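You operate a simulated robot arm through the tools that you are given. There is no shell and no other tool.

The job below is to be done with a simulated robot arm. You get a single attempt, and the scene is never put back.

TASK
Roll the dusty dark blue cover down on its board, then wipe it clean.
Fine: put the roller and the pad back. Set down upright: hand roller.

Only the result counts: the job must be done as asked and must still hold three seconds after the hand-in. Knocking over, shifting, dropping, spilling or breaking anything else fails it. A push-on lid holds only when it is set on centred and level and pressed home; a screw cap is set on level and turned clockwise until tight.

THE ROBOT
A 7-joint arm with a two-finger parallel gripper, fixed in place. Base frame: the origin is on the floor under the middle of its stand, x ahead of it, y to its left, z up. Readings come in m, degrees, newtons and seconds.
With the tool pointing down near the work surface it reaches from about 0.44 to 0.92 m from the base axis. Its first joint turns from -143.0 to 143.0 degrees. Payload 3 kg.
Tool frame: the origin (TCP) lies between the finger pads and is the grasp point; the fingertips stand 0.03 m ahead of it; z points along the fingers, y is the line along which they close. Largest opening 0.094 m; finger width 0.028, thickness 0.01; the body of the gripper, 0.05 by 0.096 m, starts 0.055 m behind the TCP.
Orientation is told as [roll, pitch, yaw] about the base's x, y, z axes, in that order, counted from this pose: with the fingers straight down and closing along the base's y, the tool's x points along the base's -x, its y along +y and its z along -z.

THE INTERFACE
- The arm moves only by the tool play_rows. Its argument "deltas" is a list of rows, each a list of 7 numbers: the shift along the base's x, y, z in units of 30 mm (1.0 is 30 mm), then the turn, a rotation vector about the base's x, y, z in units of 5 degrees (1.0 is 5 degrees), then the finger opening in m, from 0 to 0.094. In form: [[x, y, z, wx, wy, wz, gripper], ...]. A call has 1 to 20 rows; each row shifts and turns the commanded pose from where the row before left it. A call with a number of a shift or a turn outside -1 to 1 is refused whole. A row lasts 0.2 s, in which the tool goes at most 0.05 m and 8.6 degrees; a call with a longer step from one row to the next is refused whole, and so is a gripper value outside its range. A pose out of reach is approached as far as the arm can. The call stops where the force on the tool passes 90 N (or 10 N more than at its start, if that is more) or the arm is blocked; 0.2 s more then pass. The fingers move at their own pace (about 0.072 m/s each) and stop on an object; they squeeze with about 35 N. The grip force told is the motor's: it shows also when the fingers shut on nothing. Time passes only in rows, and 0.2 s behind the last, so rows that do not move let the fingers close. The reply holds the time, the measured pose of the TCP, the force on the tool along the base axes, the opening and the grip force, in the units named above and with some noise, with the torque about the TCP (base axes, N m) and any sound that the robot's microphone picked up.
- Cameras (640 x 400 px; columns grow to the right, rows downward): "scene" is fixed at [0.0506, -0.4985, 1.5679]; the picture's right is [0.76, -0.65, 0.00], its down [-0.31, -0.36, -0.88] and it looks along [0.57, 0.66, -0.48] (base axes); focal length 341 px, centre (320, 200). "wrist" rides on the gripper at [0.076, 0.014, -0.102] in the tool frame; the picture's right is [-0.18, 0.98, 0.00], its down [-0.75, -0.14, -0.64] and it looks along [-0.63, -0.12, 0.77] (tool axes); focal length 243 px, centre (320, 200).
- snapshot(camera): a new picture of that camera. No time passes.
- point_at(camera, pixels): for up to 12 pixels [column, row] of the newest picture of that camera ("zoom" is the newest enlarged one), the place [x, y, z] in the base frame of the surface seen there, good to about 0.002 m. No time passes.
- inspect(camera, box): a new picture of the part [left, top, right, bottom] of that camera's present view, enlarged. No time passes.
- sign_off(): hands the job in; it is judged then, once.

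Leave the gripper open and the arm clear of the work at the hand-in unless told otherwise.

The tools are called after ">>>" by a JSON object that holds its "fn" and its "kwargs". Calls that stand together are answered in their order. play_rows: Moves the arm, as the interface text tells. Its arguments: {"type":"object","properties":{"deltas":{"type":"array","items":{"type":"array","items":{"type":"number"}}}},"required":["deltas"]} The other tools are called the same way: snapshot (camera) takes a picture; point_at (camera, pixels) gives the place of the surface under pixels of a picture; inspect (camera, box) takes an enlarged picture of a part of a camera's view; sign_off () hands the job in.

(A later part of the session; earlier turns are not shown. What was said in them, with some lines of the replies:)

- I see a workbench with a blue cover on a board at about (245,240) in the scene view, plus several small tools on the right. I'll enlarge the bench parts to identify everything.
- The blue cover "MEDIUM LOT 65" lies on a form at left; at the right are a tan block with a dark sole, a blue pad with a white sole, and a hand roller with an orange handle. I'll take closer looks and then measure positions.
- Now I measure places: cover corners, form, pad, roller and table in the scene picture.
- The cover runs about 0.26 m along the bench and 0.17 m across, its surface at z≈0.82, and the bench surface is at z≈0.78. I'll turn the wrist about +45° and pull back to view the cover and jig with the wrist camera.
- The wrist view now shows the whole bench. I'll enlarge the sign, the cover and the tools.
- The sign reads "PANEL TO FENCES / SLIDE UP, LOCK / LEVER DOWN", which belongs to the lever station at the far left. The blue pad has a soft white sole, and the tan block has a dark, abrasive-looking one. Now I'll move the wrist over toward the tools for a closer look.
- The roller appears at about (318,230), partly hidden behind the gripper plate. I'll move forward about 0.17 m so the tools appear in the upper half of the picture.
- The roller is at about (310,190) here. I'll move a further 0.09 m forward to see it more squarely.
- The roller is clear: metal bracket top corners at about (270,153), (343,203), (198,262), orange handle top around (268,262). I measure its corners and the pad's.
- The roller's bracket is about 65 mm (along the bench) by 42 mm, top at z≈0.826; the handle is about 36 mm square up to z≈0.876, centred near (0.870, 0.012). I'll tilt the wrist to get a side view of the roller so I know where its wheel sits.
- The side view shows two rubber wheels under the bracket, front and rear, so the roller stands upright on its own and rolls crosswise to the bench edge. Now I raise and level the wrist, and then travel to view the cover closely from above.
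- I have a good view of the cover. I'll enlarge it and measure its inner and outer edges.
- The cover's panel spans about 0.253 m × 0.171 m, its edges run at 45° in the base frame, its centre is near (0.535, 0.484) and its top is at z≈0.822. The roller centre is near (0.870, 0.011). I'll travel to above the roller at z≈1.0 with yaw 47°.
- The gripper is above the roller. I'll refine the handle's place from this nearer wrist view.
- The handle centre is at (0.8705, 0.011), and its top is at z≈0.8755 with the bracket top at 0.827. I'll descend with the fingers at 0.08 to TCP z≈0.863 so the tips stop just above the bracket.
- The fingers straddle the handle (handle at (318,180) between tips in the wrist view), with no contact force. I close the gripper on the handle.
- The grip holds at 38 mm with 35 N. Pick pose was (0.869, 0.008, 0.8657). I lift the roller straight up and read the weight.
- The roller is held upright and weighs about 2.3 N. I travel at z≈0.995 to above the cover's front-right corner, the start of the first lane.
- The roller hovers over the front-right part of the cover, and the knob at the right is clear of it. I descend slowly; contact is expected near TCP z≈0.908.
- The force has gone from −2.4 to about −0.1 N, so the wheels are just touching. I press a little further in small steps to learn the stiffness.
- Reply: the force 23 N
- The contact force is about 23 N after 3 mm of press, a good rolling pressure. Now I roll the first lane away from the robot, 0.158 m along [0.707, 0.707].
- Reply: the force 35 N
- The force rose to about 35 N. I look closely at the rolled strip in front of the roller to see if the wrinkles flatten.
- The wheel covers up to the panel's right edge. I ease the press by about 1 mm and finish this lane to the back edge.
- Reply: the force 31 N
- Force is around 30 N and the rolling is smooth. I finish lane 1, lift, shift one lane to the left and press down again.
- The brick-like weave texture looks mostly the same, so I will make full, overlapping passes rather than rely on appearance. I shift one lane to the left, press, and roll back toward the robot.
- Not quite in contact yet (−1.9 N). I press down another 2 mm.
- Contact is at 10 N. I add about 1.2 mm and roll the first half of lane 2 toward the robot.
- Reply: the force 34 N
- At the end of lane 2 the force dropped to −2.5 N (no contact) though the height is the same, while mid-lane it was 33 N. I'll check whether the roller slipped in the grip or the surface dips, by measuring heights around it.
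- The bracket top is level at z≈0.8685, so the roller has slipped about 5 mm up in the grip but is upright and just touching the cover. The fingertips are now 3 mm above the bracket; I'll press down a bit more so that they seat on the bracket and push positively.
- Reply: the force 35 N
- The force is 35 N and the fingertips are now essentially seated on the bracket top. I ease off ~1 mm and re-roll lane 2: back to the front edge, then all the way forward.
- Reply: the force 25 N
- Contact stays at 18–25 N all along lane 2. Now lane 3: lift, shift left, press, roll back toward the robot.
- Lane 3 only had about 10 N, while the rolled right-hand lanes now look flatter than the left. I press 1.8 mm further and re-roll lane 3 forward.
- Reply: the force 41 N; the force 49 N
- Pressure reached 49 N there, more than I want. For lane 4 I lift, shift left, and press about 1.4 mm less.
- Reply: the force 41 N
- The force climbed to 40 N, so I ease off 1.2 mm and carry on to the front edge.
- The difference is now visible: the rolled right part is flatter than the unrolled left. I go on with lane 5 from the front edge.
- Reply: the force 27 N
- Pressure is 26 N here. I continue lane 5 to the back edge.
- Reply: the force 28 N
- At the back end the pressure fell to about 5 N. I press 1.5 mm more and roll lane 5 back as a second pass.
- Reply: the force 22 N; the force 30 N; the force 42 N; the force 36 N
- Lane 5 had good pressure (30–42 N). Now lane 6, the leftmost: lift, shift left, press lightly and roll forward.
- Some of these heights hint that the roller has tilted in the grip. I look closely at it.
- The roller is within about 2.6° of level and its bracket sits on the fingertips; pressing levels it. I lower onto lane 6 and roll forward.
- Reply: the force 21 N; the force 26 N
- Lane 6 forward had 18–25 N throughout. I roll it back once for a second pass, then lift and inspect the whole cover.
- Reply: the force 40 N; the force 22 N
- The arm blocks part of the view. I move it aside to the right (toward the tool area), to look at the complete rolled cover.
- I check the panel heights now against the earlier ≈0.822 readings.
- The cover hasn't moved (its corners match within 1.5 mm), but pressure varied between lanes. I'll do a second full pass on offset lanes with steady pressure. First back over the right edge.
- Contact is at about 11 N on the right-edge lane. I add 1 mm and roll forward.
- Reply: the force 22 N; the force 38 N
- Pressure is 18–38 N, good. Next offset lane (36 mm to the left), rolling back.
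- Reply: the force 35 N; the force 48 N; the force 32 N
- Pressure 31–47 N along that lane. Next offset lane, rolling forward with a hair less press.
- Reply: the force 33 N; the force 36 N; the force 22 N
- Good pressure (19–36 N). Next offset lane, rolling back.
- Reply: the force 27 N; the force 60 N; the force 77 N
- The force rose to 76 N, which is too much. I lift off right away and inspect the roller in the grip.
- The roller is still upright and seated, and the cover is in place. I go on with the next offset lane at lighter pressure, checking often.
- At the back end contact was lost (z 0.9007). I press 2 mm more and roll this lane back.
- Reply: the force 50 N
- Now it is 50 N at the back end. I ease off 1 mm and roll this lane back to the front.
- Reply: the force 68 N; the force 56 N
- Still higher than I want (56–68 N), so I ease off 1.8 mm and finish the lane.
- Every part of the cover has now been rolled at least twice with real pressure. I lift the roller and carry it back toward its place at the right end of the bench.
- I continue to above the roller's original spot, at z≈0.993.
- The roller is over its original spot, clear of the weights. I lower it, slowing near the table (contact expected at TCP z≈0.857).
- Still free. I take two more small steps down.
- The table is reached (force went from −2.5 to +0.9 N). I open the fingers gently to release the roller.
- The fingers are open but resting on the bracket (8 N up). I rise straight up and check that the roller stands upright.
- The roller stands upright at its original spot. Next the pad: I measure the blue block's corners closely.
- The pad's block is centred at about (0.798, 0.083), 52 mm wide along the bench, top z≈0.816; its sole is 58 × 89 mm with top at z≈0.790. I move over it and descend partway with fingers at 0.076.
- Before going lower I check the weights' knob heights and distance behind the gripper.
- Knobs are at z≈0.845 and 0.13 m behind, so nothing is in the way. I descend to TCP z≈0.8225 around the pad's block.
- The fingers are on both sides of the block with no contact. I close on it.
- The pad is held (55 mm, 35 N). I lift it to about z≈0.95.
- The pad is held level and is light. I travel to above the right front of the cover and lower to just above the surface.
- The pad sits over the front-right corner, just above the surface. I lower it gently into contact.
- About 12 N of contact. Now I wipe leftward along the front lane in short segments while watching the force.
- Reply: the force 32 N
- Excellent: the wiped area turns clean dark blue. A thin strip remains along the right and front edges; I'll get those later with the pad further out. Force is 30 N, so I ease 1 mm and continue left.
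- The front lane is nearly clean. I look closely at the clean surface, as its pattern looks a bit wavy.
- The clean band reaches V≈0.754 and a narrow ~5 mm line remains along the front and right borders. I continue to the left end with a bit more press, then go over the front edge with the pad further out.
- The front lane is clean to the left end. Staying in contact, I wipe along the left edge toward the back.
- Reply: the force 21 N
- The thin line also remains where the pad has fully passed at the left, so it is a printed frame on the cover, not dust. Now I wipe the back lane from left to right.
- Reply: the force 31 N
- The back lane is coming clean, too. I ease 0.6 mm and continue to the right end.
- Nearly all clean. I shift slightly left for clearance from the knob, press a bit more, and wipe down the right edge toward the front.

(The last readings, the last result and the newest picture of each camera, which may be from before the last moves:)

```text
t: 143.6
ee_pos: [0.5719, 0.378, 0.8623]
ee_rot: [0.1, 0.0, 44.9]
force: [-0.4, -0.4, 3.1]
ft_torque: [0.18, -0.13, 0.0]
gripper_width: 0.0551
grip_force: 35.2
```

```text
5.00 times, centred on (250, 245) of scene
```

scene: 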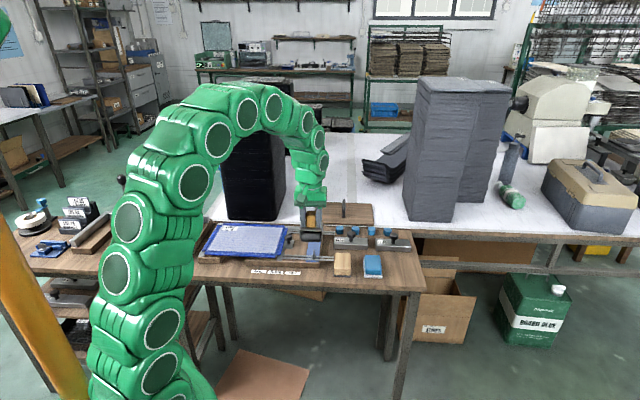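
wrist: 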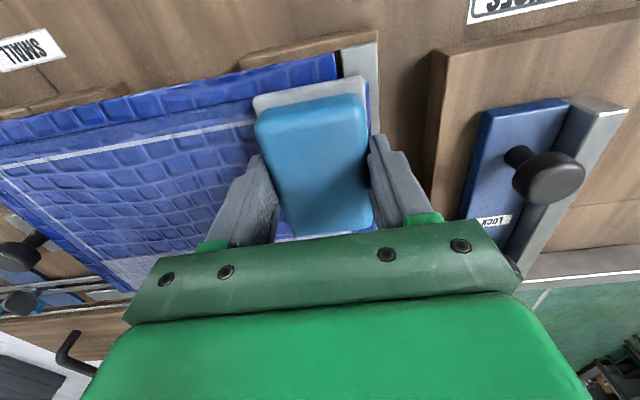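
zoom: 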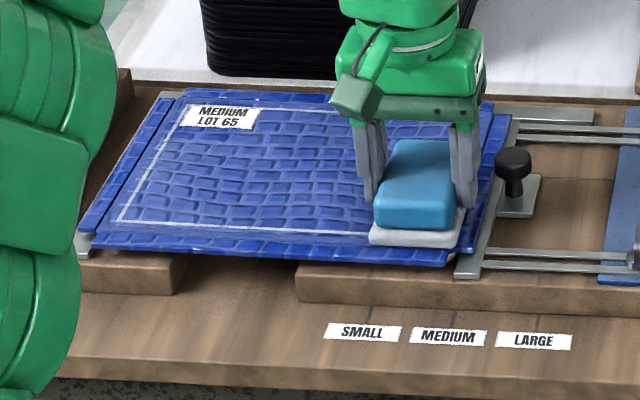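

The field is clean. I zoom in on the remaining line to judge whether it is dust or a printed frame.

>>> {"fn": "inspect", "kwargs": {"camera": "scene", "box": [205, 222, 240, 256]}}

>>> {"fn": "snapshot", "kwargs": {"camera": "wrist"}}

>>> {"fn": "inspect", "kwargs": {"camera": "wrist", "box": [360, 0, 640, 230]}}

```text
11.76 times, centred on (222, 239) of scene
```

zoom: 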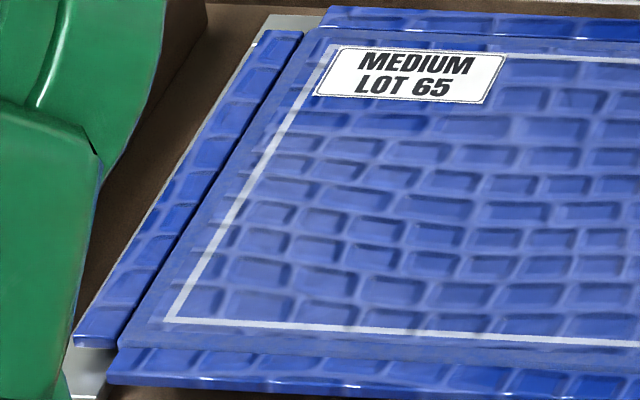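

```text
taken
```

wrist: 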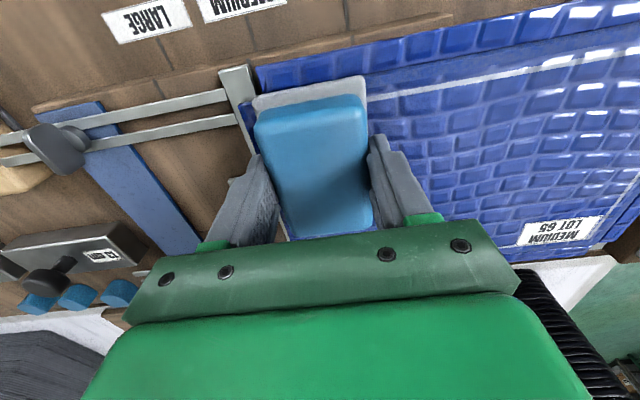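

```text
1.74 times, centred on (500, 115) of wrist
```

zoom: 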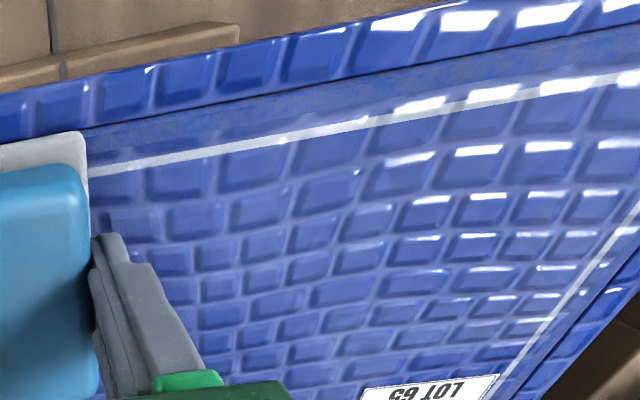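

The line looks uniform, but to be sure I'll wipe the front line with the pad moved nearer the edge and a firm press.

>>> {"fn": "play_rows", "kwargs": {"deltas": [[-0.4, -0.4, 0, 0, 0, 0, 0.03], [0, 0, -0.04, 0, 0, 0, 0.03], [0, 0, 0, 0, 0, 0, 0.03], [-0.36, 0.36, 0, 0, 0, 0, 0.03], [-0.36, 0.36, 0, 0, 0, 0, 0.03], [-0.36, 0.36, 0, 0, 0, 0, 0.03]]}}

>>> {"fn": "inspect", "kwargs": {"camera": "scene", "box": [190, 205, 310, 285]}}

```text
t: 145.0
ee_pos: [0.5277, 0.4004, 0.8622]
ee_rot: [-0.1, 0.0, 44.9]
force: [4.4, -4.8, 23.4]
ft_torque: [0.76, -0.53, -0.21]
gripper_width: 0.055
grip_force: 35.4
```

```text
5.00 times, centred on (250, 245) of scene
```

zoom: 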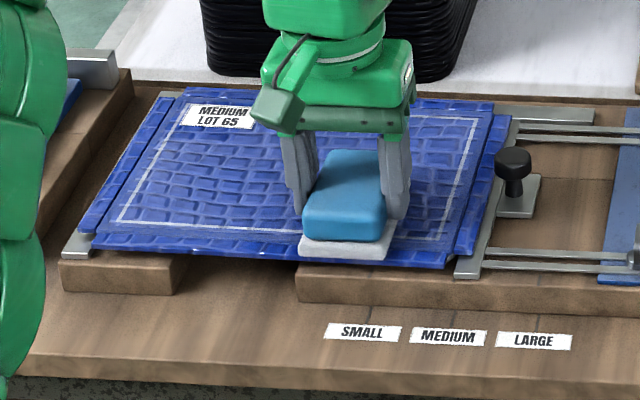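

>>> {"fn": "inspect", "kwargs": {"camera": "scene", "box": [255, 225, 295, 260]}}

```text
11.43 times, centred on (275, 242) of scene
```

zoom: 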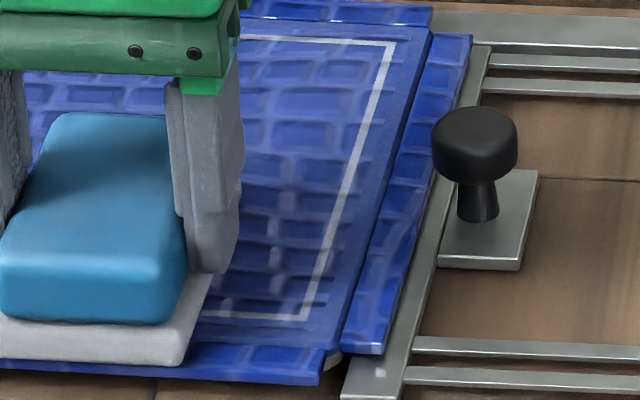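

The frame line is unchanged under the pad and perfectly even, so it's printed. For thoroughness I finish this stroke along the front edge, then a middle lane.

>>> {"fn": "play_rows", "kwargs": {"deltas": [[-0.367, 0.367, 0.01, 0, 0, 0, 0.03], [-0.367, 0.367, 0, 0, 0, 0, 0.03], [-0.367, 0.367, 0, 0, 0, 0, 0.03], [-0.367, 0.367, 0, 0, 0, 0, 0.03], [-0.367, 0.367, 0, 0, 0, 0, 0.03]]}}

>>> {"fn": "play_rows", "kwargs": {"deltas": [[-0.367, 0.367, 0, 0, 0, 0, 0.03], [-0.367, 0.367, 0, 0, 0, 0, 0.03], [-0.367, 0.367, 0, 0, 0, 0, 0.03], [-0.367, 0.367, 0, 0, 0, 0, 0.03], [-0.367, 0.367, 0, 0, 0, 0, 0.03]]}}

>>> {"fn": "play_rows", "kwargs": {"deltas": [[0.38, 0.38, 0, 0, 0, 0, 0.03], [0.38, 0.38, 0, 0, 0, 0, 0.03], [0.38, 0.38, 0, 0, 0, 0, 0.03], [0.38, 0.38, 0, 0, 0, 0, 0.03], [0, 0, 0, 0, 0, 0, 0.03]]}}

```text
t: 146.2
ee_pos: [0.4712, 0.4546, 0.8612]
ee_rot: [0.1, -0.2, 45.0]
force: [6.8, -7.1, 37.2]
ft_torque: [0.36, -1.33, -0.23]
gripper_width: 0.0551
grip_force: 35.2
```

```text
t: 147.4
ee_pos: [0.4158, 0.5101, 0.8606]
ee_rot: [0.0, 0.0, 45.1]
force: [5.3, -5.7, 32.2]
ft_torque: [-0.59, -0.94, -0.08]
gripper_width: 0.0551
grip_force: 35.0
```

```text
t: 148.6
ee_pos: [0.4638, 0.5573, 0.8605]
ee_rot: [0.0, -0.2, 44.8]
force: [-1.2, -1.2, 16.2]
ft_torque: [-0.75, 0.12, -0.04]
gripper_width: 0.055
grip_force: 34.8
```

Now the middle lane, left to right, at about 16 N.

>>> {"fn": "play_rows", "kwargs": {"deltas": [[0.367, -0.367, 0, 0, 0, 0, 0.03], [0.367, -0.367, 0, 0, 0, 0, 0.03], [0.367, -0.367, 0, 0, 0, 0, 0.03], [0.367, -0.367, 0, 0, 0, 0, 0.03], [0.367, -0.367, 0, 0, 0, 0, 0.03], [0.367, -0.367, 0, 0, 0, 0, 0.03], [0.367, -0.367, 0, 0, 0, 0, 0.03]]}}

>>> {"fn": "play_rows", "kwargs": {"deltas": [[0.367, -0.367, 0.02, 0, 0, 0, 0.03], [0.367, -0.367, 0, 0, 0, 0, 0.03], [0.367, -0.367, 0, 0, 0, 0, 0.03], [0.367, -0.367, 0, 0, 0, 0, 0.03], [0.367, -0.367, 0, 0, 0, 0, 0.03], [0.3, -0.3, 0, 0, 0, 0, 0.03], [0, 0, 0, 0, 0, 0, 0.03]]}}

```text
t: 150.2
ee_pos: [0.5418, 0.4791, 0.8615]
ee_rot: [0.0, -0.1, 45.0]
force: [-6.0, 6.5, 40.2]
ft_torque: [0.31, 0.87, -0.12]
gripper_width: 0.055
grip_force: 35.3
```

```text
t: 151.8
ee_pos: [0.6035, 0.4148, 0.8605]
ee_rot: [0.0, 0.1, 45.0]
force: [-0.8, 2.8, 25.8]
ft_torque: [0.46, 0.81, 0.0]
gripper_width: 0.0551
grip_force: 34.7
```

Finally the back edge: I move to the back-right with slightly less press and wipe right to left.

>>> {"fn": "play_rows", "kwargs": {"deltas": [[0.34, 0.34, 0.02, 0, 0, 0, 0.03], [0.34, 0.34, 0, 0, 0, 0, 0.03], [0.34, 0.34, 0, 0, 0, 0, 0.03], [0.34, 0.34, 0, 0, 0, 0, 0.03], [-0.367, 0.367, 0, 0, 0, 0, 0.03], [-0.367, 0.367, 0, 0, 0, 0, 0.03], [-0.367, 0.367, 0, 0, 0, 0, 0.03]]}}

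>>> {"fn": "play_rows", "kwargs": {"deltas": [[-0.367, 0.367, 0, 0, 0, 0, 0.03], [-0.367, 0.367, 0, 0, 0, 0, 0.03], [-0.367, 0.367, 0, 0, 0, 0, 0.03], [-0.367, 0.367, 0, 0, 0, 0, 0.03], [-0.367, 0.367, 0, 0, 0, 0, 0.03]]}}

>>> {"fn": "play_rows", "kwargs": {"deltas": [[-0.367, 0.367, 0, 0, 0, 0, 0.03], [-0.367, 0.367, 0, 0, 0, 0, 0.03], [-0.367, 0.367, 0, 0, 0, 0, 0.03], [-0.367, 0.367, 0, 0, 0, 0, 0.03], [-0.367, 0.367, 0, 0, 0, 0, 0.03], [0, 0, 0, 0, 0, 0, 0.03]]}}

```text
t: 153.4
ee_pos: [0.6119, 0.4867, 0.8624]
ee_rot: [0.0, -0.1, 45.1]
force: [4.9, -4.9, 25.8]
ft_torque: [-0.5, 0.8, 0.23]
gripper_width: 0.0551
grip_force: 35.3
```

```text
t: 154.6
ee_pos: [0.5562, 0.5445, 0.8619]
ee_rot: [0.0, 0.0, 44.9]
force: [3.1, -2.5, 12.3]
ft_torque: [-0.42, -0.02, 0.09]
gripper_width: 0.0552
grip_force: 34.8
```

```text
t: 156.0
ee_pos: [0.5026, 0.5988, 0.862]
ee_rot: [0.0, 0.1, 45.0]
force: [0.5, -1.0, 4.1]
ft_torque: [-0.17, -0.11, -0.01]
gripper_width: 0.055
grip_force: 34.5
```

Wiping is complete. I lift the pad and carry it toward its original place.

>>> {"fn": "play_rows", "kwargs": {"deltas": [[0, 0, 0.3, 0, 0, 0, 0.03], [0, 0, 0.9, 0, 0, 0, 0.03], [0, 0, 0.9, 0, 0, 0, 0.03], [0, 0, 0.9, 0, 0, 0, 0.03], [0.3, -0.5, 0.2, 0, 0, 0, 0.03], [0.547, -0.958, 0, 0, 0, 0, 0.03], [0.547, -0.958, 0, 0, 0, 0, 0.03], [0.547, -0.958, 0, 0, 0, 0, 0.03], [0.547, -0.958, 0, 0, 0, 0, 0.03], [0.547, -0.958, 0, 0, 0, 0, 0.03], [0.547, -0.958, 0, 0, 0, 0, 0.03], [0.547, -0.958, 0, 0, 0, 0, 0.03], [0.547, -0.958, 0, 0, 0, 0, 0.03], [0.547, -0.958, 0, 0, 0, 0, 0.03], [0.547, -0.958, 0, 0, 0, 0, 0.03], [0.547, -0.958, 0, 0, 0, 0, 0.03], [0.547, -0.958, 0, 0, 0, 0, 0.03], [0.547, -0.958, 0, 0, 0, 0, 0.03]]}}

>>> {"fn": "inspect", "kwargs": {"camera": "scene", "box": [195, 215, 305, 284]}}

```text
t: 159.8
ee_pos: [0.7234, 0.211, 0.9568]
ee_rot: [0.0, 0.1, 45.0]
force: [-0.5, 0.5, 0.3]
ft_torque: [0.01, 0.02, -0.01]
gripper_width: 0.055
grip_force: 34.8
```

```text
5.80 times, centred on (250, 250) of scene
```

zoom: 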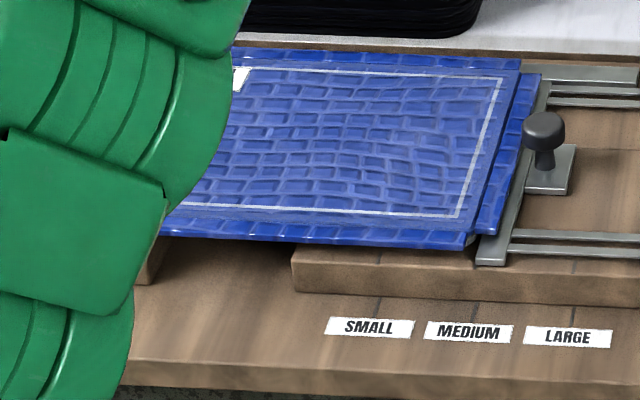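

The cover is clean and in place. I continue to above the pad's home spot.

>>> {"fn": "play_rows", "kwargs": {"deltas": [[0.487, -0.857, 0, 0, 0, 0, 0.03], [0.487, -0.857, 0, 0, 0, 0, 0.03], [0.487, -0.857, 0, 0, 0, 0, 0.03], [0.487, -0.857, 0, 0, 0, 0, 0.03], [0.487, -0.857, 0, 0, 0, 0, 0.03], [0, 0, 0, 0, 0, 0, 0.03], [0, 0, 0, 0, 0, 0, 0.03]]}}

>>> {"fn": "snapshot", "kwargs": {"camera": "wrist"}}

>>> {"fn": "inspect", "kwargs": {"camera": "scene", "box": [325, 190, 425, 290]}}

```text
t: 161.4
ee_pos: [0.7979, 0.0824, 0.9553]
ee_rot: [0.0, 0.0, 45.0]
force: [0.7, -0.2, -0.2]
ft_torque: [0.0, 0.02, 0.0]
gripper_width: 0.0547
grip_force: 35.2
```

```text
taken
```

wrist: 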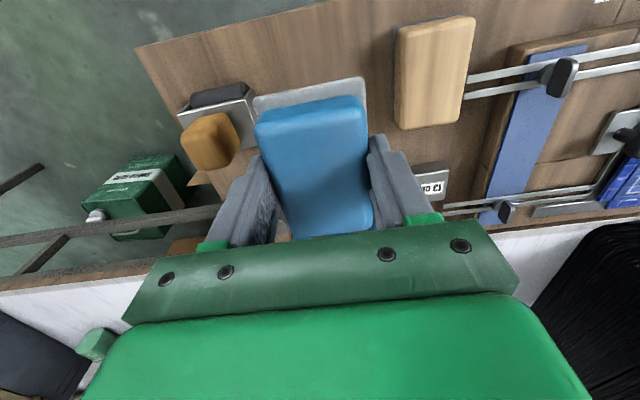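

```text
4.00 times, centred on (375, 240) of scene
```

zoom: 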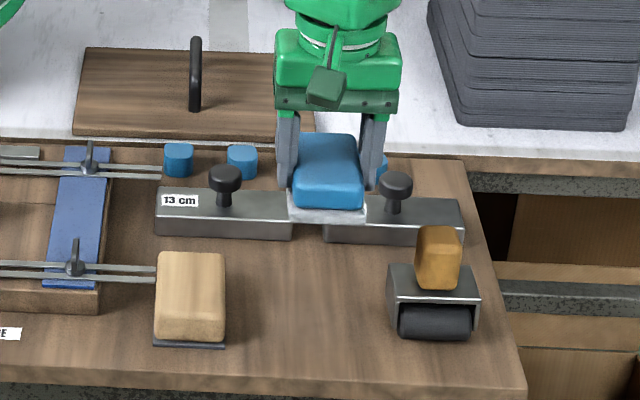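

I lower the pad toward the bench, slowing near contact (expected at TCP z≈0.820–0.823).

>>> {"fn": "play_rows", "kwargs": {"deltas": [[0, 0, -0.9, 0, 0, 0, 0.03], [0, 0, -0.9, 0, 0, 0, 0.03], [0, 0, -0.9, 0, 0, 0, 0.03], [0, 0, -0.9, 0, 0, 0, 0.03], [0, 0, -0.5, 0, 0, 0, 0.03], [0, 0, -0.2, 0, 0, 0, 0.03], [0, 0, 0, 0, 0, 0, 0.03]]}}

>>> {"fn": "play_rows", "kwargs": {"deltas": [[0, 0, -0.07, 0, 0, 0, 0.03], [0, 0, 0, 0, 0, 0, 0.03]]}}

>>> {"fn": "play_rows", "kwargs": {"deltas": [[0, 0, -0.06, 0, 0, 0, 0.03], [0, 0, 0, 0, 0, 0, 0.03]]}}

```text
t: 163.0
ee_pos: [0.7964, 0.0824, 0.8283]
ee_rot: [0.0, 0.0, 45.0]
force: [0.1, 0.0, -1.4]
ft_torque: [0.06, 0.02, -0.01]
gripper_width: 0.055
grip_force: 35.0
```

```text
t: 163.6
ee_pos: [0.7969, 0.0815, 0.8258]
ee_rot: [0.0, 0.0, 45.0]
force: [0.1, 0.2, -1.0]
ft_torque: [0.01, 0.0, -0.02]
gripper_width: 0.0549
grip_force: 34.9
```

```text
t: 164.2
ee_pos: [0.7967, 0.0809, 0.8252]
ee_rot: [0.1, 0.0, 44.9]
force: [0.1, -0.2, -0.6]
ft_torque: [0.0, 0.0, 0.0]
gripper_width: 0.055
grip_force: 34.8
```

>>> {"fn": "play_rows", "kwargs": {"deltas": [[0, 0, -0.07, 0, 0, 0, 0.03], [0, 0, 0, 0, 0, 0, 0.03]]}}

>>> {"fn": "play_rows", "kwargs": {"deltas": [[0, 0, -0.04, 0, 0, 0, 0.03], [0, 0, 0, 0, 0, 0, 0.03]]}}

>>> {"fn": "inspect", "kwargs": {"camera": "scene", "box": [345, 225, 405, 290]}}

```text
t: 164.8
ee_pos: [0.7979, 0.0815, 0.8205]
ee_rot: [0.1, 0.0, 45.0]
force: [0.3, 0.0, -0.3]
ft_torque: [-0.02, -0.02, 0.01]
gripper_width: 0.055
grip_force: 35.2
```

```text
t: 165.4
ee_pos: [0.7971, 0.0815, 0.8218]
ee_rot: [-0.1, -0.1, 45.0]
force: [-0.7, 0.5, 0.9]
ft_torque: [0.08, -0.09, 0.03]
gripper_width: 0.0552
grip_force: 34.7
```

```text
6.15 times, centred on (375, 258) of scene
```

zoom: 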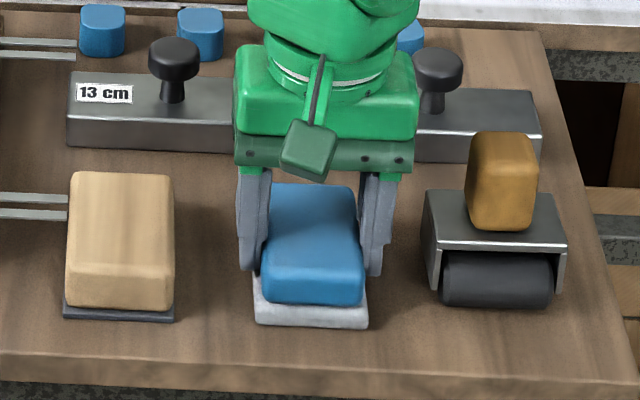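

The pad is touching the bench, in its original place. I open the gripper and rise straight up.

>>> {"fn": "play_rows", "kwargs": {"deltas": [[0, 0, -0.02, 0, 0, 0, 0.03], [0, 0, 0, 0, 0, 0, 0.058], [0, 0, 0, 0, 0, 0, 0.066], [0, 0, 0, 0, 0, 0, 0.076], [0, 0, 0, 0, 0, 0, 0.076], [0, 0, 0.3, 0, 0, 0, 0.076], [0, 0, 0.6, 0, 0, 0, 0.076], [0, 0, 0.9, 0, 0, 0, 0.076], [0, 0, 0.9, 0, 0, 0, 0.076], [0, 0, 0.9, 0, 0, 0, 0.076], [0, 0, 0.9, 0, 0, 0, 0.08], [0, 0, 0.9, 0, 0, 0, 0.09], [0, 0, 0, 0, 0, 0, 0.09]]}}

>>> {"fn": "inspect", "kwargs": {"camera": "scene", "box": [325, 220, 425, 290]}}

>>> {"fn": "snapshot", "kwargs": {"camera": "wrist"}}

```text
t: 168.2
ee_pos: [0.7951, 0.0809, 0.983]
ee_rot: [-0.1, 0.0, 45.0]
force: [0.0, 0.7, 0.0]
ft_torque: [0.01, 0.03, 0.01]
gripper_width: 0.0902
grip_force: 0.0
```

```text
5.71 times, centred on (375, 255) of scene
```

zoom: 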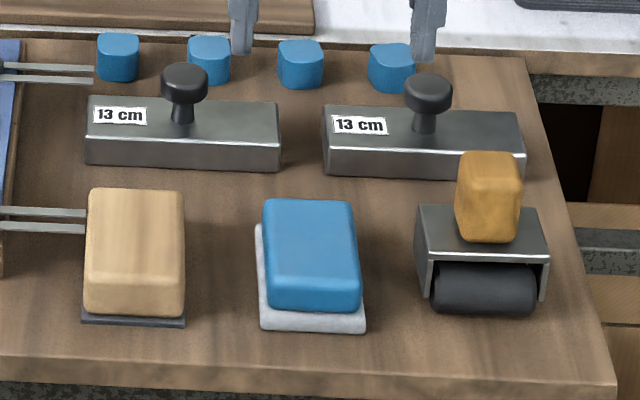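

```text
taken
```

wrist: 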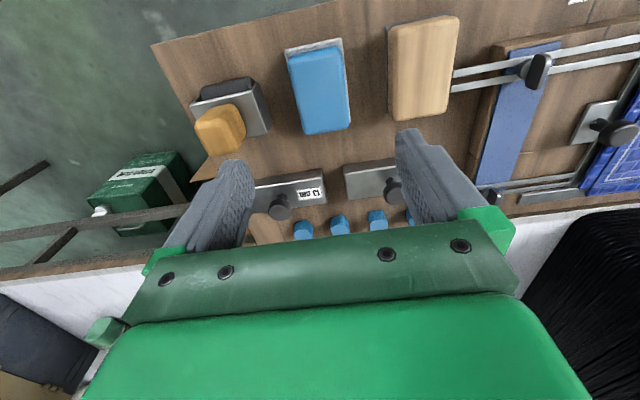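

Both tools are back in place. I move the arm up and back for a full look at the cover with the wrist camera.

>>> {"fn": "play_rows", "kwargs": {"deltas": [[-0.724, 0.5775, 0.345, 0, 0, 0, 0.09], [-0.724, 0.5775, 0.345, 0, 0, 0, 0.09], [-0.724, 0.5775, 0.345, 0, 0, 0, 0.09], [-0.724, 0.5775, 0.345, 0, 0, 0, 0.09], [-0.724, 0.5775, 0.345, 0, 0, 0, 0.09], [-0.724, 0.5775, 0.345, 0, 0, 0, 0.09], [-0.724, 0.5775, 0.345, 0, 0, 0, 0.09], [-0.724, 0.5775, 0.345, 0, 0, 0, 0.09], [-0.724, 0.5775, 0.345, 0, 0, 0, 0.09], [-0.724, 0.5775, 0.345, 0, 0, 0, 0.09], [-0.724, 0.5775, 0.345, 0, 0, 0, 0.09], [-0.724, 0.5775, 0.345, 0, 0, 0, 0.09], [-0.724, 0.5775, 0.345, 0, 0, 0, 0.09], [-0.724, 0.5775, 0.345, 0, 0, 0, 0.09], [-0.724, 0.5775, 0.345, 0, 0, 0, 0.09], [-0.724, 0.5775, 0.345, 0, 0, 0, 0.09], [0, 0, 0, 0, 0, 0, 0.09]]}}

>>> {"fn": "snapshot", "kwargs": {"camera": "wrist"}}

>>> {"fn": "snapshot", "kwargs": {"camera": "scene"}}

>>> {"fn": "inspect", "kwargs": {"camera": "scene", "box": [195, 215, 305, 284]}}

>>> {"fn": "inspect", "kwargs": {"camera": "wrist", "box": [220, 70, 460, 230]}}

```text
t: 171.8
ee_pos: [0.4512, 0.3575, 1.1458]
ee_rot: [0.1, 0.0, 44.9]
force: [1.0, -0.4, -0.2]
ft_torque: [0.01, 0.0, 0.01]
gripper_width: 0.0898
grip_force: 0.0
```

```text
taken
```

wrist: 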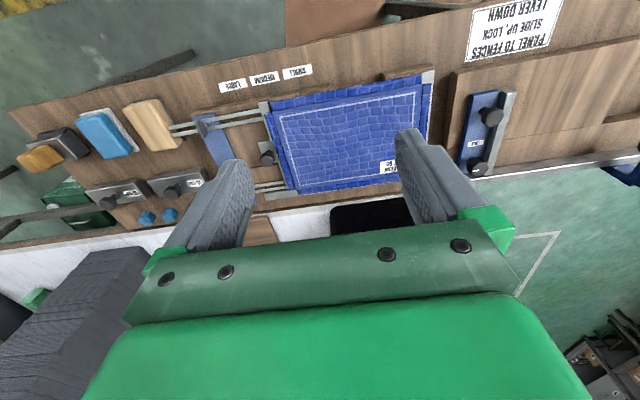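

```text
taken
```

scene: 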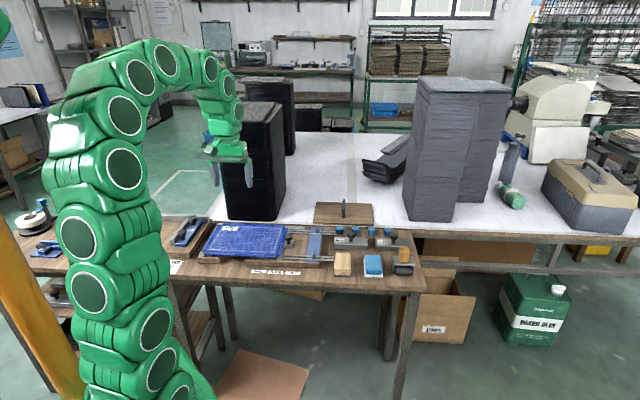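

```text
5.80 times, centred on (250, 250) of scene
```

zoom: 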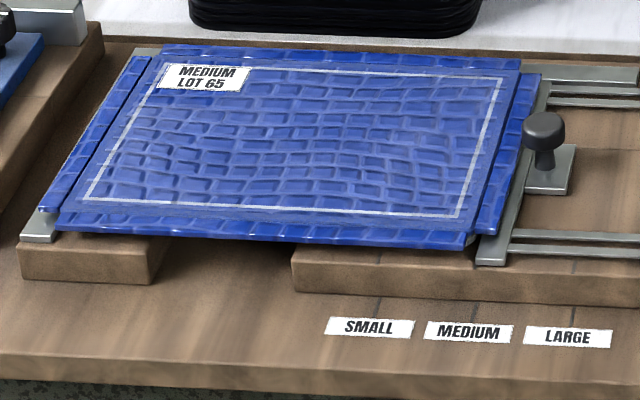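

```text
2.50 times, centred on (340, 150) of wrist
```

zoom: 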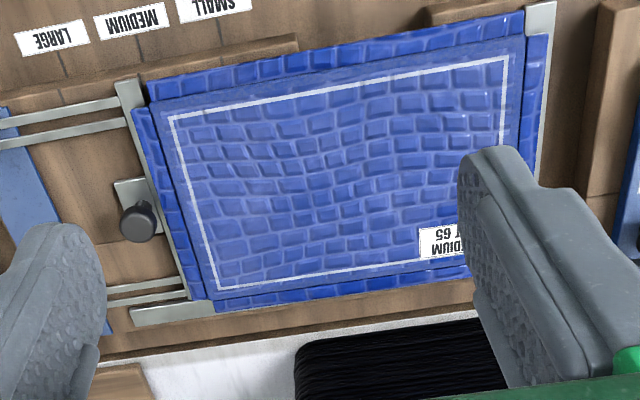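

The cover is clean dark blue with its printed frame and label intact and unmoved, and the tools look right. I do a last close check of the tools, and compare the roller's position and height with the start.

>>> {"fn": "inspect", "kwargs": {"camera": "scene", "box": [325, 225, 425, 290]}}

>>> {"fn": "point_at", "kwargs": {"camera": "scene", "pixels": [[343, 264], [373, 263], [404, 250], [404, 271], [220, 226], [284, 227], [206, 251], [245, 240], [253, 226]]}}

>>> {"fn": "play_rows", "kwargs": {"deltas": [[-0.5, -0.4, 0.5, 0, 0, 0, 0.094], [-0.5, -0.4, 0.5, 0, 0, 0, 0.094], [-0.5, -0.4, 0.5, 0, 0, 0, 0.094], [0, 0, 0, 0, 0, 0, 0.094], [0, 0, 0, 0, 0, 0, 0.094]]}}

```text
6.15 times, centred on (375, 258) of scene
```

zoom: 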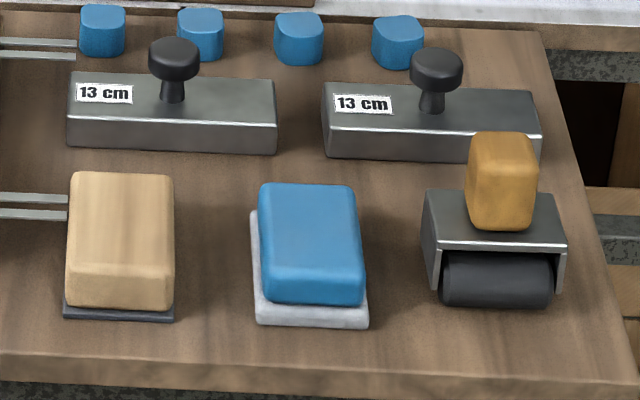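

```text
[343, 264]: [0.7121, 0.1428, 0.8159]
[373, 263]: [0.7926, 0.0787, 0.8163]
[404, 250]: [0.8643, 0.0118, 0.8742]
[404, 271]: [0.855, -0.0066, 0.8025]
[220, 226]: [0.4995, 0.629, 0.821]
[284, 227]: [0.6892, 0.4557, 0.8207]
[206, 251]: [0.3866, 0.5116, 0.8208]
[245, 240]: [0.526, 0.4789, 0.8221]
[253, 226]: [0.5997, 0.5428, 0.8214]
```

```text
t: 173.0
ee_pos: [0.4048, 0.3208, 1.1938]
ee_rot: [0.1, 0.0, 45.1]
force: [0.8, 0.0, 0.1]
ft_torque: [-0.01, -0.01, -0.02]
gripper_width: 0.094
grip_force: 0.0
```

All positions match the start within 1–2 mm: the roller is upright (handle top z≈0.874), the pad is back, and the cover is unmoved and clean. The arm is clear with the gripper open, so I hand the job in.

>>> {"fn": "sign_off", "kwargs": {}}

```text
The job is handed in.
```

I rolled the dark blue cover down, wiped it clean, and handed the job in. I could not confirm the rolling by sight: the cover's surface looks much the same rolled or unrolled.

- **Rolling:** I made two overlapping passes over the whole cover with the hand roller. The force was mostly 15–50 N. It rose to 76 N once near the front edge, where I lifted off, and to 68 N on the next lane, where I eased off. I saw no damage.
- **Wiping:** The blue pad took off all the visible dust. A thin pale frame line is still on the cover. I took it to be printed: it stayed the same under the pad, and the dust on both sides of it came off.
- **Put back:** The roller stands upright in its original spot, and the pad is back in its place. Both are within about 2 mm of where they started.
- **Everything else:** The cover has not shifted, and I saw nothing else on the bench moved. The arm is clear with the gripper open.
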